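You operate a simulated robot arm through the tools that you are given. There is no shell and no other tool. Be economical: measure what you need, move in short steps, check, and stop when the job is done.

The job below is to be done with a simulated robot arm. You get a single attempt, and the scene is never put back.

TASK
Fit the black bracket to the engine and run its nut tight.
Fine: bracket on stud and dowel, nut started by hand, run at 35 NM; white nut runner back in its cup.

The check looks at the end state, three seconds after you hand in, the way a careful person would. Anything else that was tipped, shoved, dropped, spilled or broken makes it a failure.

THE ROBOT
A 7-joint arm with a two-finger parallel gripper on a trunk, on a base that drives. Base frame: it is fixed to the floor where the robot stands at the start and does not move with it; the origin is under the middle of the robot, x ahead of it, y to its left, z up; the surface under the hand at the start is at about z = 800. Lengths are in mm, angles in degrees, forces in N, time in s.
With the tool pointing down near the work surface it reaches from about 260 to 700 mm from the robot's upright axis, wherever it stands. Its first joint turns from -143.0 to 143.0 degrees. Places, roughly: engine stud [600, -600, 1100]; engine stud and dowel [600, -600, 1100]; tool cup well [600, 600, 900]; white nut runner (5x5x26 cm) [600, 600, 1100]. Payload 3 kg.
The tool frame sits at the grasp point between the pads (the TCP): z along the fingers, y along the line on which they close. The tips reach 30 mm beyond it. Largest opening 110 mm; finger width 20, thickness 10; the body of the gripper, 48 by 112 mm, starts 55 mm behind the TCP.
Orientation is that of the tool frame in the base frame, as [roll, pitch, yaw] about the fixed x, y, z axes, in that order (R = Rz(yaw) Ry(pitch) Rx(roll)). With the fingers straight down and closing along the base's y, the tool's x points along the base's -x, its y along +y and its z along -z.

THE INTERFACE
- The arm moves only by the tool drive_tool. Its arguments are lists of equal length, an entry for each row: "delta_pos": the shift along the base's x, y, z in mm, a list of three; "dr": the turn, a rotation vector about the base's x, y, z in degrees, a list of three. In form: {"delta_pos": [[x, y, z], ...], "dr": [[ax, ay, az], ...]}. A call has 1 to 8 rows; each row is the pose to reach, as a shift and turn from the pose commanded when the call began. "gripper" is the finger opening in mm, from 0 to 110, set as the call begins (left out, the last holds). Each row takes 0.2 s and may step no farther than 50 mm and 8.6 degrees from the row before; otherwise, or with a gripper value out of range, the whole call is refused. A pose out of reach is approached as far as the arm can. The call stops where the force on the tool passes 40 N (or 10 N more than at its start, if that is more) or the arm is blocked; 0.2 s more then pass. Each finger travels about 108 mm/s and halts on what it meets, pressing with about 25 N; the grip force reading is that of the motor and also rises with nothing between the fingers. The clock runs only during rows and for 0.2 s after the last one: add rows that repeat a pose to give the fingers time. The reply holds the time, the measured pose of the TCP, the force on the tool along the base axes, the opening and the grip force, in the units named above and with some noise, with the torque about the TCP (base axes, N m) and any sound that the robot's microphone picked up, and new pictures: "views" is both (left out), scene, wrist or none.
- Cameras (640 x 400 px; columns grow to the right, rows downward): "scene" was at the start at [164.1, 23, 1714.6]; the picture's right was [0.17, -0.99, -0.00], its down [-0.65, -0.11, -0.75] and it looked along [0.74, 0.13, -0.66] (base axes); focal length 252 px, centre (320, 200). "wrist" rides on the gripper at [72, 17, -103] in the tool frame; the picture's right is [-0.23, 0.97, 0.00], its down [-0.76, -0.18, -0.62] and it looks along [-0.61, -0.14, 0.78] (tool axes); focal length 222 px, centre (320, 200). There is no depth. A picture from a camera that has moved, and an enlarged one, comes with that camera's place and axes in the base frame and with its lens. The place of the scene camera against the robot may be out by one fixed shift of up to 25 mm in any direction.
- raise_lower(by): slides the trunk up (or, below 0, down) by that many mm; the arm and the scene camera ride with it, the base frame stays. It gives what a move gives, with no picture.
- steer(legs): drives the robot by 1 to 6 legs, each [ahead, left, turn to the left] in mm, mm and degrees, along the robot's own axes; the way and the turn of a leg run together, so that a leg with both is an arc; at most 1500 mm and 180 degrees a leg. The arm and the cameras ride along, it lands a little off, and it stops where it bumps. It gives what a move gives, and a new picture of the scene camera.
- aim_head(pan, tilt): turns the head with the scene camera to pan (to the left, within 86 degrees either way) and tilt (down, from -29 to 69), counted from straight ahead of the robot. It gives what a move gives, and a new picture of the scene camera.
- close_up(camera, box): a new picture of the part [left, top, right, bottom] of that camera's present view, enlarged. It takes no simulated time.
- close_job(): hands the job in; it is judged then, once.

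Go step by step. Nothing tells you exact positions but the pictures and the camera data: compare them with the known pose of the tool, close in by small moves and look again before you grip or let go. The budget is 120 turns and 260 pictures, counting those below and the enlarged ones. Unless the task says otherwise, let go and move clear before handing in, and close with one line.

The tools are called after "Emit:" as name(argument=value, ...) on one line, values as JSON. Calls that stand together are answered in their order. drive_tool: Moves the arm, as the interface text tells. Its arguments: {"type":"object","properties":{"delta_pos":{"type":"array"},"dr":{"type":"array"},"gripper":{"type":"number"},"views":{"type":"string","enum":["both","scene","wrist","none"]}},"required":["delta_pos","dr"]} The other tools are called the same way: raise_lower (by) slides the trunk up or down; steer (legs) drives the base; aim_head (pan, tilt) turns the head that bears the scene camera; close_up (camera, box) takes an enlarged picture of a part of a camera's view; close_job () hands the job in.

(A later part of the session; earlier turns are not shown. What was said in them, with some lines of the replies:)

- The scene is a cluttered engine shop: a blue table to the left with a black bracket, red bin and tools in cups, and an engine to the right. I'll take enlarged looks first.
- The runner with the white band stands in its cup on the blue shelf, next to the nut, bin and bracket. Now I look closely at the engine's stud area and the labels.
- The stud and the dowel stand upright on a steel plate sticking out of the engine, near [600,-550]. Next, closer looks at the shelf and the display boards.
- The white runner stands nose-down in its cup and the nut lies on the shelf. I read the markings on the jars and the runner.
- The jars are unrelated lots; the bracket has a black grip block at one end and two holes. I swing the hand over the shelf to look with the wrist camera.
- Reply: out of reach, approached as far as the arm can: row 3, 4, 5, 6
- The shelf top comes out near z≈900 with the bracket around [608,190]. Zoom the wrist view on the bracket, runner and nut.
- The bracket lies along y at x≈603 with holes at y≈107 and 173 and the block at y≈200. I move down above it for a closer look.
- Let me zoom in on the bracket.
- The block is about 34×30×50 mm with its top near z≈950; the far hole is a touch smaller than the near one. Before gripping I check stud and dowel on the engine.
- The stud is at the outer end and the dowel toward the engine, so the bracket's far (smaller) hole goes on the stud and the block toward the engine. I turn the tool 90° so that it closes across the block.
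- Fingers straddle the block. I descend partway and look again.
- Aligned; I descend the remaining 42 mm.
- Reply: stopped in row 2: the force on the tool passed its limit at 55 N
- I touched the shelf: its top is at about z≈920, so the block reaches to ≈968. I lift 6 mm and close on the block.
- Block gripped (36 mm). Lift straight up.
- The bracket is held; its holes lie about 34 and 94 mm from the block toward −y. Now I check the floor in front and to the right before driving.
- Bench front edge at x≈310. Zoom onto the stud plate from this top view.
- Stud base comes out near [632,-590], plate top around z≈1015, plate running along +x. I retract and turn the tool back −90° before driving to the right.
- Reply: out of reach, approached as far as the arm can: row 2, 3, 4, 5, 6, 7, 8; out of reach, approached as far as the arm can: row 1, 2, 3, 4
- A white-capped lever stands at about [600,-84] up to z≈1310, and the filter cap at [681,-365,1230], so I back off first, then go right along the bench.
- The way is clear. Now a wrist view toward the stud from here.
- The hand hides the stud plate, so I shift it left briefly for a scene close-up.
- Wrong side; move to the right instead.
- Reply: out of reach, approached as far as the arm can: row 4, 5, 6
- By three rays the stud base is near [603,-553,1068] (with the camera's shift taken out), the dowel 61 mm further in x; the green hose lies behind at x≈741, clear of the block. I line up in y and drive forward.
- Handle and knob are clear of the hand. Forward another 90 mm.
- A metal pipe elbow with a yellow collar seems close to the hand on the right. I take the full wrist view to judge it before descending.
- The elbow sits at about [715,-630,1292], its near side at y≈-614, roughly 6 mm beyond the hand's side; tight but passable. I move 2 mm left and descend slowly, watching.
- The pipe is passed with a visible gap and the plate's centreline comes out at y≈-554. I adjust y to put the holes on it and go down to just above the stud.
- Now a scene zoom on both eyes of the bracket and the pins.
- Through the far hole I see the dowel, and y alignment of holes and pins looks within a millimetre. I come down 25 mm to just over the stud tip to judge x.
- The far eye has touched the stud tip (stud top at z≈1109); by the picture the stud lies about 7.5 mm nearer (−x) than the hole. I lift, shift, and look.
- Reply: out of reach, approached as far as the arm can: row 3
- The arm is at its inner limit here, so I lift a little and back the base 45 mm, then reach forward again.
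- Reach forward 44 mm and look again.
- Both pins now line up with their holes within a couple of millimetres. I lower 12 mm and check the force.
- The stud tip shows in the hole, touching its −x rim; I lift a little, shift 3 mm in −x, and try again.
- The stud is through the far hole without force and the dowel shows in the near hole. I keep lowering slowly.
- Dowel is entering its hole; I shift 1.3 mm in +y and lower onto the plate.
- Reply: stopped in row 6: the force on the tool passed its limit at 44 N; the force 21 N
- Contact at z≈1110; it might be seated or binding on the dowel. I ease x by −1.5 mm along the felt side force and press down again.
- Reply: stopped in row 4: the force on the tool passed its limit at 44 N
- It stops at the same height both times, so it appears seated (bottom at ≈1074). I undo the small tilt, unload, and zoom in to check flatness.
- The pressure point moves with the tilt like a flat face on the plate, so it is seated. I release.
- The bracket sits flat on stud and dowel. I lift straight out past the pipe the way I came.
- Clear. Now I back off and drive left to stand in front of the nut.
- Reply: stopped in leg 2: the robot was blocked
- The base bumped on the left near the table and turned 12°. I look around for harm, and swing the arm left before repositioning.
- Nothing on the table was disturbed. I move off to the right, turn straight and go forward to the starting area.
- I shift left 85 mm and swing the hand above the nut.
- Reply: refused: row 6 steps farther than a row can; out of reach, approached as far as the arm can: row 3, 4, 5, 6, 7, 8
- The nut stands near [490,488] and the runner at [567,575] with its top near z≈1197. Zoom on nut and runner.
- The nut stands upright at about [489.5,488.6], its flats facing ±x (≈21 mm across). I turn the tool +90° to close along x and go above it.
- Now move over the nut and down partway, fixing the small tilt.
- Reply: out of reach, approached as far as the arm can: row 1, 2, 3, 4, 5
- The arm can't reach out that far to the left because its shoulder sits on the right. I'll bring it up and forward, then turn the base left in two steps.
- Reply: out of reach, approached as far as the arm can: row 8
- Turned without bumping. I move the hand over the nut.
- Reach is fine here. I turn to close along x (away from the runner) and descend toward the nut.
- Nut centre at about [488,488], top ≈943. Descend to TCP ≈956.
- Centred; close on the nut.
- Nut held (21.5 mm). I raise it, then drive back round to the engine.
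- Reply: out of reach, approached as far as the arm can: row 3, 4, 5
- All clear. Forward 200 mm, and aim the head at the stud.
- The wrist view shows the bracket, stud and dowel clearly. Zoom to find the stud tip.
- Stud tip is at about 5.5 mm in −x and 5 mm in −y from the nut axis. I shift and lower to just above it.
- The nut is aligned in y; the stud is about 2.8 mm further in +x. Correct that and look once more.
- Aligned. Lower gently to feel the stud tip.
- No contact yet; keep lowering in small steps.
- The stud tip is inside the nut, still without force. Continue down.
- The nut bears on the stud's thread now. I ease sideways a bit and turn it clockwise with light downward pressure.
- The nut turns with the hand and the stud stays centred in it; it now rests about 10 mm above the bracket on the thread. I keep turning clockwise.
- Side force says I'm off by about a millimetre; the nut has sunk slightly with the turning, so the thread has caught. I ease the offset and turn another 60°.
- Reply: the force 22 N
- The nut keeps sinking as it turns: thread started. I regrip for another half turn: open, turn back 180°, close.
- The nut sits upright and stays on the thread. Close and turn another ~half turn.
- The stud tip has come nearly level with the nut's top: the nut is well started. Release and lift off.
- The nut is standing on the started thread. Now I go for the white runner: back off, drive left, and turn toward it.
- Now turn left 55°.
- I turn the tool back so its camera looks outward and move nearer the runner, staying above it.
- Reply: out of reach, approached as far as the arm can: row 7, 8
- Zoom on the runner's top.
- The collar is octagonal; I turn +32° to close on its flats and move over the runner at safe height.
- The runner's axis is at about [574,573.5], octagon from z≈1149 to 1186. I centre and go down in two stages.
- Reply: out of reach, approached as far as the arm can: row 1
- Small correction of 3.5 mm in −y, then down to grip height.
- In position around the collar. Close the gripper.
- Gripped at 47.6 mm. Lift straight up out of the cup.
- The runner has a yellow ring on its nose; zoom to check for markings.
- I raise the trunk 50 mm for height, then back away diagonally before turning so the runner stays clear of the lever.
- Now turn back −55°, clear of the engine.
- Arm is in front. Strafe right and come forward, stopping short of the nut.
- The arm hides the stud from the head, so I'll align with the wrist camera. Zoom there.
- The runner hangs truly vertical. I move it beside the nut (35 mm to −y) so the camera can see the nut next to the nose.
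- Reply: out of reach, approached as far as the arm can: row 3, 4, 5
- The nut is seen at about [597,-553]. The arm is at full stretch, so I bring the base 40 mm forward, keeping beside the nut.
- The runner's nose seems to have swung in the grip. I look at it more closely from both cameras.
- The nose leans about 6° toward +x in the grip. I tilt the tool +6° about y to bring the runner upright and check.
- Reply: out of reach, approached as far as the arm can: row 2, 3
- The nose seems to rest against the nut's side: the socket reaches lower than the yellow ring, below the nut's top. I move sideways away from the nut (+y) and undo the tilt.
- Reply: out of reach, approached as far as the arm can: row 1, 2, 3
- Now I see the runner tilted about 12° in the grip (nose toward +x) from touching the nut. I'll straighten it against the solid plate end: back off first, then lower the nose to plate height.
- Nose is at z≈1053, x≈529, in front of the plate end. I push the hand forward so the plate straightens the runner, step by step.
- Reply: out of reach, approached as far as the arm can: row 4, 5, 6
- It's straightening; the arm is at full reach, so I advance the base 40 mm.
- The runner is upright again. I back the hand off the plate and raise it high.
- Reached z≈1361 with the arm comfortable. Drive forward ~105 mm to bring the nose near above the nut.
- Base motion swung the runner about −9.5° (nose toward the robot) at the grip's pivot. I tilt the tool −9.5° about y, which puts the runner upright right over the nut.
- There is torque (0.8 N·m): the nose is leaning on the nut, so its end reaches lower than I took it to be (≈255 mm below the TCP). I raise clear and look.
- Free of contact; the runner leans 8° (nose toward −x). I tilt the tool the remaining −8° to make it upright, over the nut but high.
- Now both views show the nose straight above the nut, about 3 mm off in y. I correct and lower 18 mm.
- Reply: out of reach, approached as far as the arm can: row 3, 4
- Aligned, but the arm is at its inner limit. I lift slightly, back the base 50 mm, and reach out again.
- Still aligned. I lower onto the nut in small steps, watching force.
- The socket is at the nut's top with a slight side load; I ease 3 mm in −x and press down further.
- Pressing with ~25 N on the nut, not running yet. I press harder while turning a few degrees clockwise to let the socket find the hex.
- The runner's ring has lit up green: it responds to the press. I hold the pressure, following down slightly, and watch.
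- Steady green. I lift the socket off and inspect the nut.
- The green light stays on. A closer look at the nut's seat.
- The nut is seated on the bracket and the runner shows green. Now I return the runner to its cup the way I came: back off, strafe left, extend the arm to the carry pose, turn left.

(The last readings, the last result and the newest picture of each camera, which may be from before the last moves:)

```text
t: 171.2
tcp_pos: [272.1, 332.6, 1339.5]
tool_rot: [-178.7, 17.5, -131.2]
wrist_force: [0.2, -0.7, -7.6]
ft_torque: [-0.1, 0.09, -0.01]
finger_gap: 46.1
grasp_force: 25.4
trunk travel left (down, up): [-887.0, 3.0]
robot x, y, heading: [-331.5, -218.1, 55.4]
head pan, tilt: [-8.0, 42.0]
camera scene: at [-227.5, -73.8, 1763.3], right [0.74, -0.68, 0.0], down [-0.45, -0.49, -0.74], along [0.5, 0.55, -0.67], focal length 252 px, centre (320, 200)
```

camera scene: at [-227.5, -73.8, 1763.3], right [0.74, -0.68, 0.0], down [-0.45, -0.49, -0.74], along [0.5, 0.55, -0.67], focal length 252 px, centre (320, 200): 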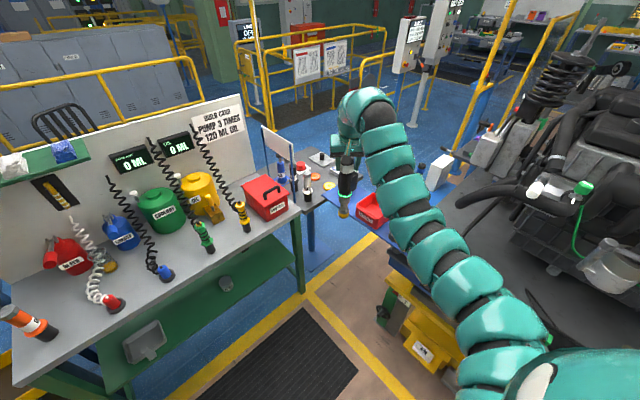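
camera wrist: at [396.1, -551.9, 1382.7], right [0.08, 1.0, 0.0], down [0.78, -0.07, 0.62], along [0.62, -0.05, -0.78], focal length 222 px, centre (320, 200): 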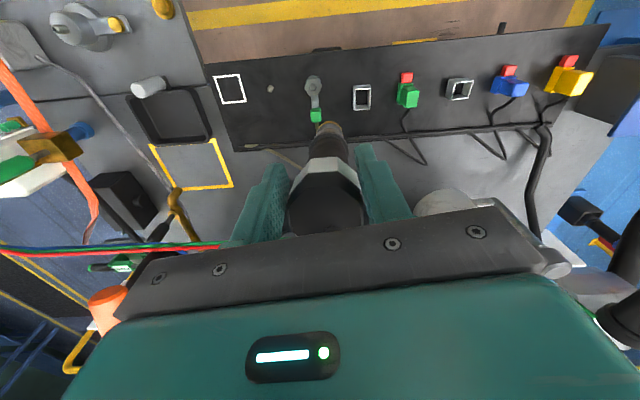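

Now drive forward over the cup, then check with the wrist camera.

Emit:
steer(legs=[[360, -108, 0]])

Emit:
close_up(camera="wrist", box=[220, 0, 420, 150])

Emit:
close_up(camera="scene", box=[280, 90, 420, 260])

```text
t: 173.6
tcp_pos: [565.2, 567.3, 1340.7]
tool_rot: [-178.8, 17.5, -131.1]
wrist_force: [0.5, -0.8, -7.8]
ft_torque: [-0.08, 0.12, -0.01]
finger_gap: 46.1
grasp_force: 24.7
trunk travel left (down, up): [-887.0, 3.0]
robot x, y, heading: [-35.2, 18.3, 55.5]
head pan, tilt: [-8.0, 42.0]
camera scene: at [69.8, 159.4, 1763.7], right [0.74, -0.67, 0.0], down [-0.45, -0.49, -0.74], along [0.5, 0.55, -0.67], focal length 252 px, centre (320, 200)
```

scene: 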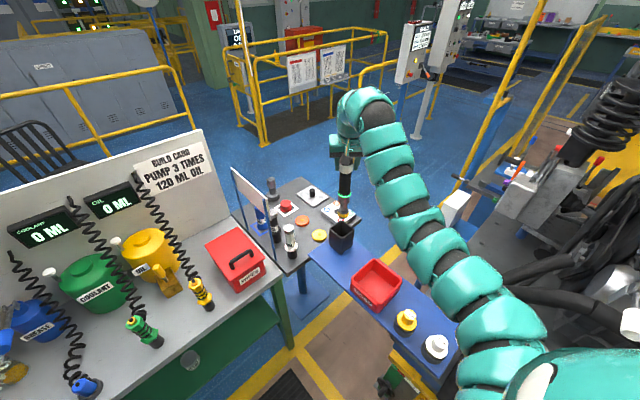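

```text
2.67 times, centred on (320, 75) of wrist
camera zoom: at [484.1, 504.5, 1417.6], right [-0.59, 0.81, 0.05], down [0.48, 0.3, 0.83], along [0.65, 0.51, -0.56], focal length 592 px, centre (320, 533)
```

zoom: 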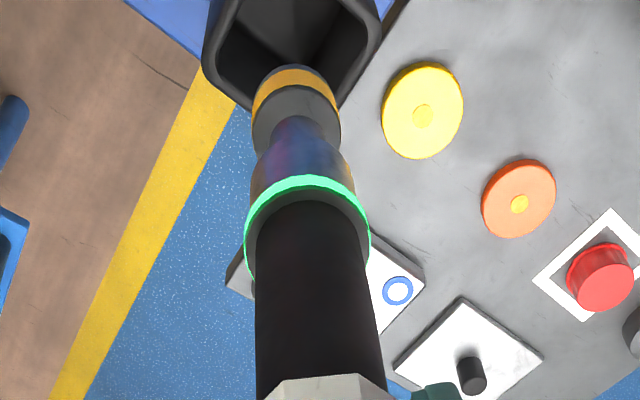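

```text
2.35 times, centred on (350, 175) of scene
camera zoom: at [69.8, 159.4, 1763.7], right [0.74, -0.67, 0.0], down [-0.45, -0.49, -0.74], along [0.5, 0.55, -0.67], focal length 592 px, centre (249, 259)
```

zoom: 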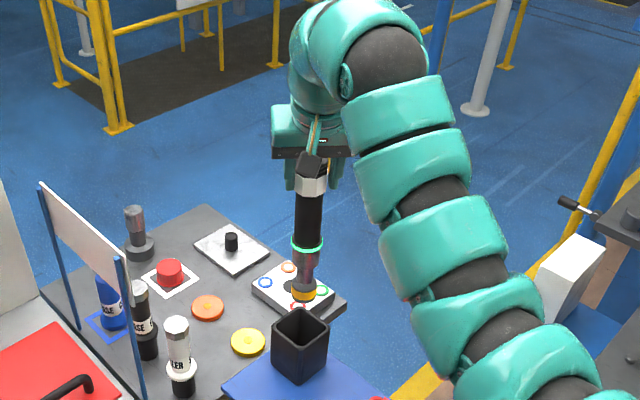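

The nose is about 3 mm/5 mm off the cup's middle. I correct it and lower with the trunk, which goes straight down.

Emit:
drive_tool(delta_pos=[[-3, -5, 0], [-3, -5, 0]], dr=[[0, 0, 0], [0, 0, 0]], views="none")

Emit:
raise_lower(by=-75)

Emit:
close_up(camera="wrist", box=[220, 0, 420, 150])

Emit:
close_up(camera="scene", box=[290, 120, 410, 250])

```text
t: 174.2
tcp_pos: [560.2, 564.6, 1340.5]
tool_rot: [-178.7, 17.4, -131.1]
wrist_force: [0.5, 0.1, -8.9]
ft_torque: [-0.11, 0.1, 0.02]
finger_gap: 46.4
grasp_force: 24.9
trunk travel left (down, up): [-887.0, 3.0]
robot x, y, heading: [-37.9, 18.4, 55.7]
head pan, tilt: [-8.0, 42.0]
```

```text
t: 175.3
tcp_pos: [560.9, 563.7, 1266.8]
tool_rot: [-178.7, 17.5, -131.1]
wrist_force: [-0.6, -0.5, -7.7]
ft_torque: [-0.09, 0.1, -0.02]
finger_gap: 46.2
grasp_force: 24.9
trunk travel left (down, up): [-812.0, 78.0]
robot x, y, heading: [-37.3, 16.9, 55.5]
head pan, tilt: [-8.0, 42.0]
```

```text
2.67 times, centred on (320, 75) of wrist
camera zoom: at [478.8, 500.9, 1342.9], right [-0.59, 0.81, 0.05], down [0.48, 0.3, 0.83], along [0.65, 0.51, -0.56], focal length 592 px, centre (320, 533)
```

zoom: 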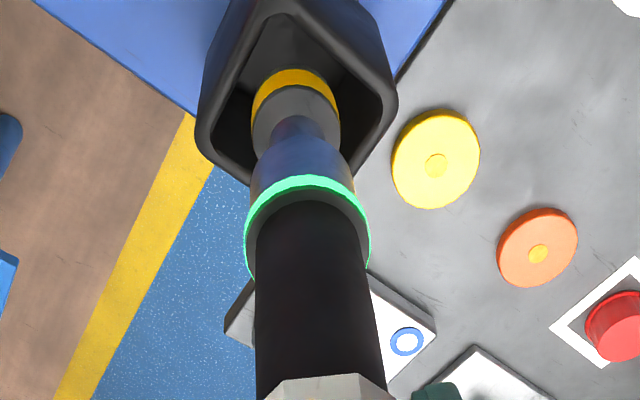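

```text
3.08 times, centred on (350, 185) of scene
camera zoom: at [69.3, 159.4, 1688.8], right [0.74, -0.67, 0.0], down [-0.45, -0.49, -0.74], along [0.5, 0.55, -0.67], focal length 775 px, centre (228, 246)
```

zoom: 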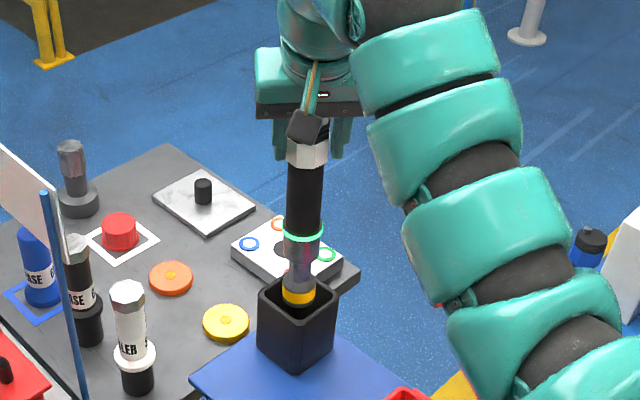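

The nose is centred over the opening. Lower further with the trunk.

Emit:
raise_lower(by=-70)

Emit:
close_up(camera="wrist", box=[220, 0, 420, 150])

Emit:
close_up(camera="scene", box=[290, 120, 410, 250])

```text
t: 176.4
tcp_pos: [560.7, 564.5, 1196.8]
tool_rot: [-178.7, 17.6, -131.1]
wrist_force: [0.8, 0.2, -8.0]
ft_torque: [-0.07, 0.11, 0.02]
finger_gap: 46.5
grasp_force: 25.4
trunk travel left (down, up): [-742.0, 148.0]
robot x, y, heading: [-38.7, 20.5, 55.7]
head pan, tilt: [-8.0, 42.0]
```

```text
2.67 times, centred on (320, 75) of wrist
camera zoom: at [478.6, 501.0, 1272.9], right [-0.59, 0.81, 0.05], down [0.48, 0.3, 0.83], along [0.65, 0.51, -0.56], focal length 592 px, centre (320, 533)
```

zoom: 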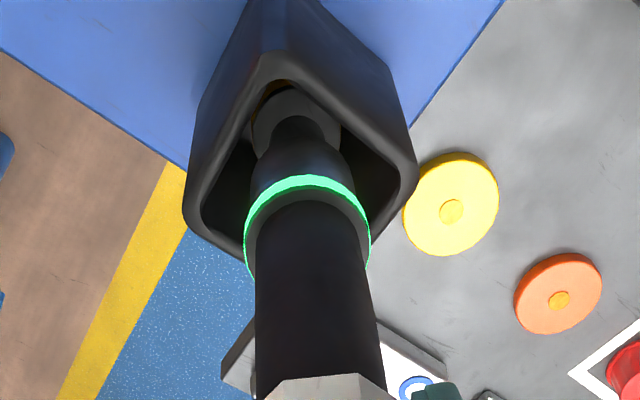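

```text
3.08 times, centred on (350, 185) of scene
camera zoom: at [69.0, 159.5, 1618.8], right [0.74, -0.67, 0.0], down [-0.45, -0.49, -0.74], along [0.5, 0.55, -0.67], focal length 775 px, centre (228, 246)
```

zoom: 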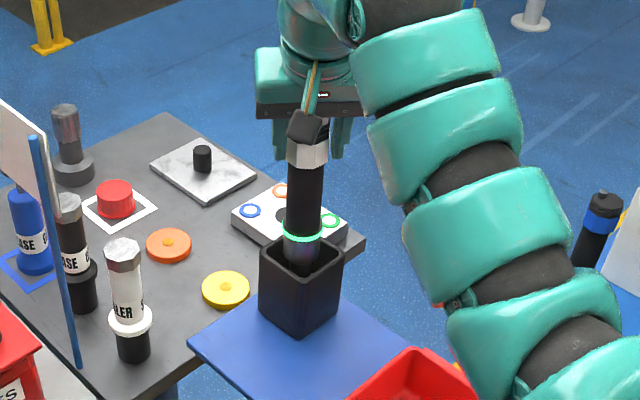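

It's going in cleanly. Lower 20 mm more.

Emit:
raise_lower(by=-18)

Emit:
raise_lower(by=-6)

Emit:
raise_lower(by=-5)

```text
t: 177.1
tcp_pos: [560.7, 564.5, 1178.1]
tool_rot: [-178.8, 17.5, -131.1]
wrist_force: [0.1, -0.6, -7.6]
ft_torque: [-0.11, 0.1, 0.01]
finger_gap: 45.8
grasp_force: 25.5
trunk travel left (down, up): [-724.0, 166.0]
robot x, y, heading: [-36.3, 23.4, 55.6]
head pan, tilt: [-8.0, 42.0]
```

```text
t: 177.6
tcp_pos: [560.0, 564.2, 1174.0]
tool_rot: [-178.7, 17.8, -131.2]
wrist_force: [2.0, 0.8, 4.9]
ft_torque: [0.49, -0.4, -0.03]
finger_gap: 45.9
grasp_force: 25.0
trunk travel left (down, up): [-718.0, 172.0]
robot x, y, heading: [-37.1, 19.9, 55.4]
head pan, tilt: [-8.0, 42.0]
```

```text
t: 178.2
tcp_pos: [559.0, 561.4, 1170.4]
tool_rot: [-178.7, 17.7, -131.1]
wrist_force: [0.7, 1.3, 14.8]
ft_torque: [0.51, -0.4, -0.06]
finger_gap: 46.2
grasp_force: 25.3
trunk travel left (down, up): [-713.0, 177.0]
robot x, y, heading: [-37.8, 18.1, 55.5]
head pan, tilt: [-8.0, 42.0]
```

The runner stands on the cup floor. I unload slightly, check the picture, and open.

Emit:
raise_lower(by=4)

Emit:
drive_tool(delta_pos=[[0, 0, 0], [0, 0, 0], [0, 0, 0]], dr=[[0, 0, 0], [0, 0, 0], [0, 0, 0]], gripper=85, views="wrist")

Emit:
close_up(camera="scene", box=[290, 120, 410, 250])

```text
t: 178.7
tcp_pos: [558.4, 563.5, 1170.3]
tool_rot: [-178.8, 17.3, -131.2]
wrist_force: [-0.1, -1.3, -7.2]
ft_torque: [-0.12, 0.08, 0.0]
finger_gap: 45.9
grasp_force: 24.8
trunk travel left (down, up): [-717.0, 173.0]
robot x, y, heading: [-34.3, 21.1, 55.7]
head pan, tilt: [-8.0, 42.0]
```

```text
t: 179.5
tcp_pos: [560.4, 564.0, 1173.1]
tool_rot: [-178.7, 17.5, -131.0]
wrist_force: [-0.6, -0.3, -0.6]
ft_torque: [-0.01, -0.02, 0.03]
finger_gap: 85.1
grasp_force: 0.1
trunk travel left (down, up): [-717.0, 173.0]
robot x, y, heading: [-35.5, 19.5, 55.2]
head pan, tilt: [-8.0, 42.0]
camera wrist: at [478.2, 500.5, 1248.3], right [-0.59, 0.81, 0.05], down [0.48, 0.3, 0.83], along [0.66, 0.51, -0.56], focal length 222 px, centre (320, 200)
```

wrist: 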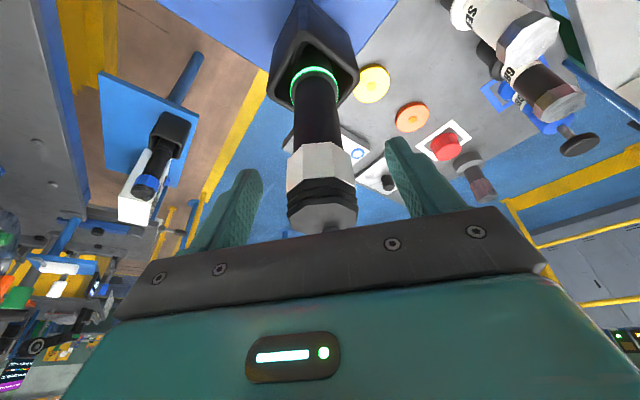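

```text
3.08 times, centred on (350, 185) of scene
camera zoom: at [68.3, 158.9, 1593.9], right [0.74, -0.67, 0.0], down [-0.45, -0.49, -0.74], along [0.5, 0.55, -0.67], focal length 775 px, centre (228, 246)
```

zoom: 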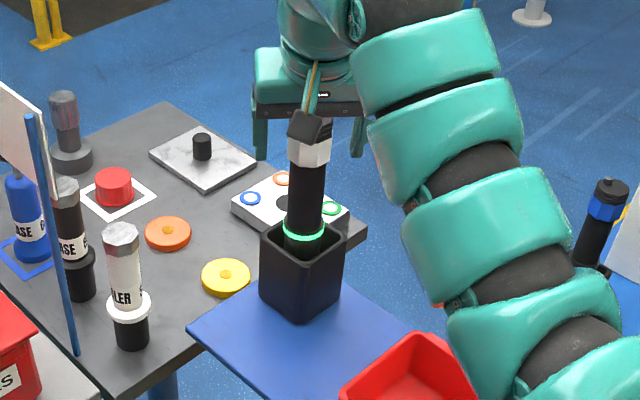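

Released and standing in the cup. Raise the trunk straight up to clear the hand.

Emit:
raise_lower(by=120)

Emit:
close_up(camera="wrist", box=[200, 0, 440, 200])

Emit:
close_up(camera="scene", box=[240, 120, 440, 300])

```text
t: 181.0
tcp_pos: [559.6, 563.5, 1292.3]
tool_rot: [-178.7, 17.6, -131.2]
wrist_force: [0.5, 0.0, -0.3]
ft_torque: [-0.02, -0.02, 0.0]
finger_gap: 85.1
grasp_force: 0.2
trunk travel left (down, up): [-837.0, 53.0]
robot x, y, heading: [-38.2, 22.0, 55.4]
head pan, tilt: [-8.0, 42.0]
```

```text
2.00 times, centred on (320, 100) of wrist
camera zoom: at [478.4, 500.4, 1368.1], right [-0.59, 0.81, 0.05], down [0.48, 0.3, 0.83], along [0.66, 0.51, -0.56], focal length 444 px, centre (320, 400)
```

zoom: 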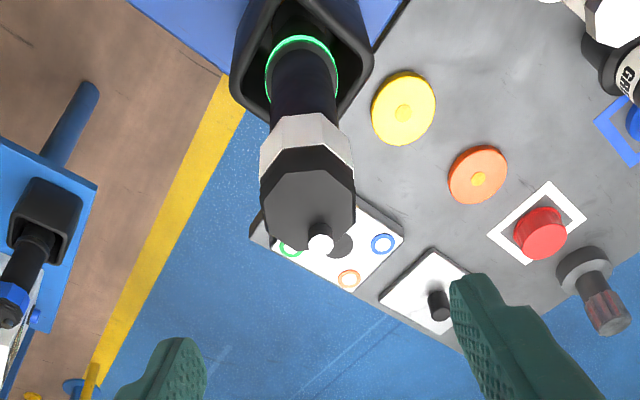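

```text
2.22 times, centred on (340, 210) of scene
camera zoom: at [68.7, 158.8, 1713.8], right [0.74, -0.67, 0.0], down [-0.45, -0.49, -0.74], along [0.5, 0.55, -0.67], focal length 560 px, centre (276, 178)
```

zoom: 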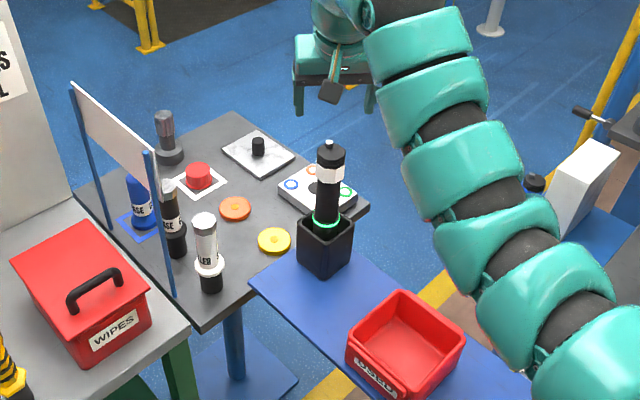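

The runner stands in its cup with its green light on, the hand is clear, and the bracket's nut has been run tight; nothing else looks disturbed. I hand in.

Emit:
close_job()

```text
The job is handed in.
```

The bracket is on the stud and dowel, and the nut was started by hand and run down with the white runner. Its ring lit green and stayed green, but I saw no torque reading, so I take the 35 NM from that light. The runner is back in its cup. On the way, the base bumped something on its left once and turned about 12°, and the runner's nose touched the nut. I saw nothing moved in either case.
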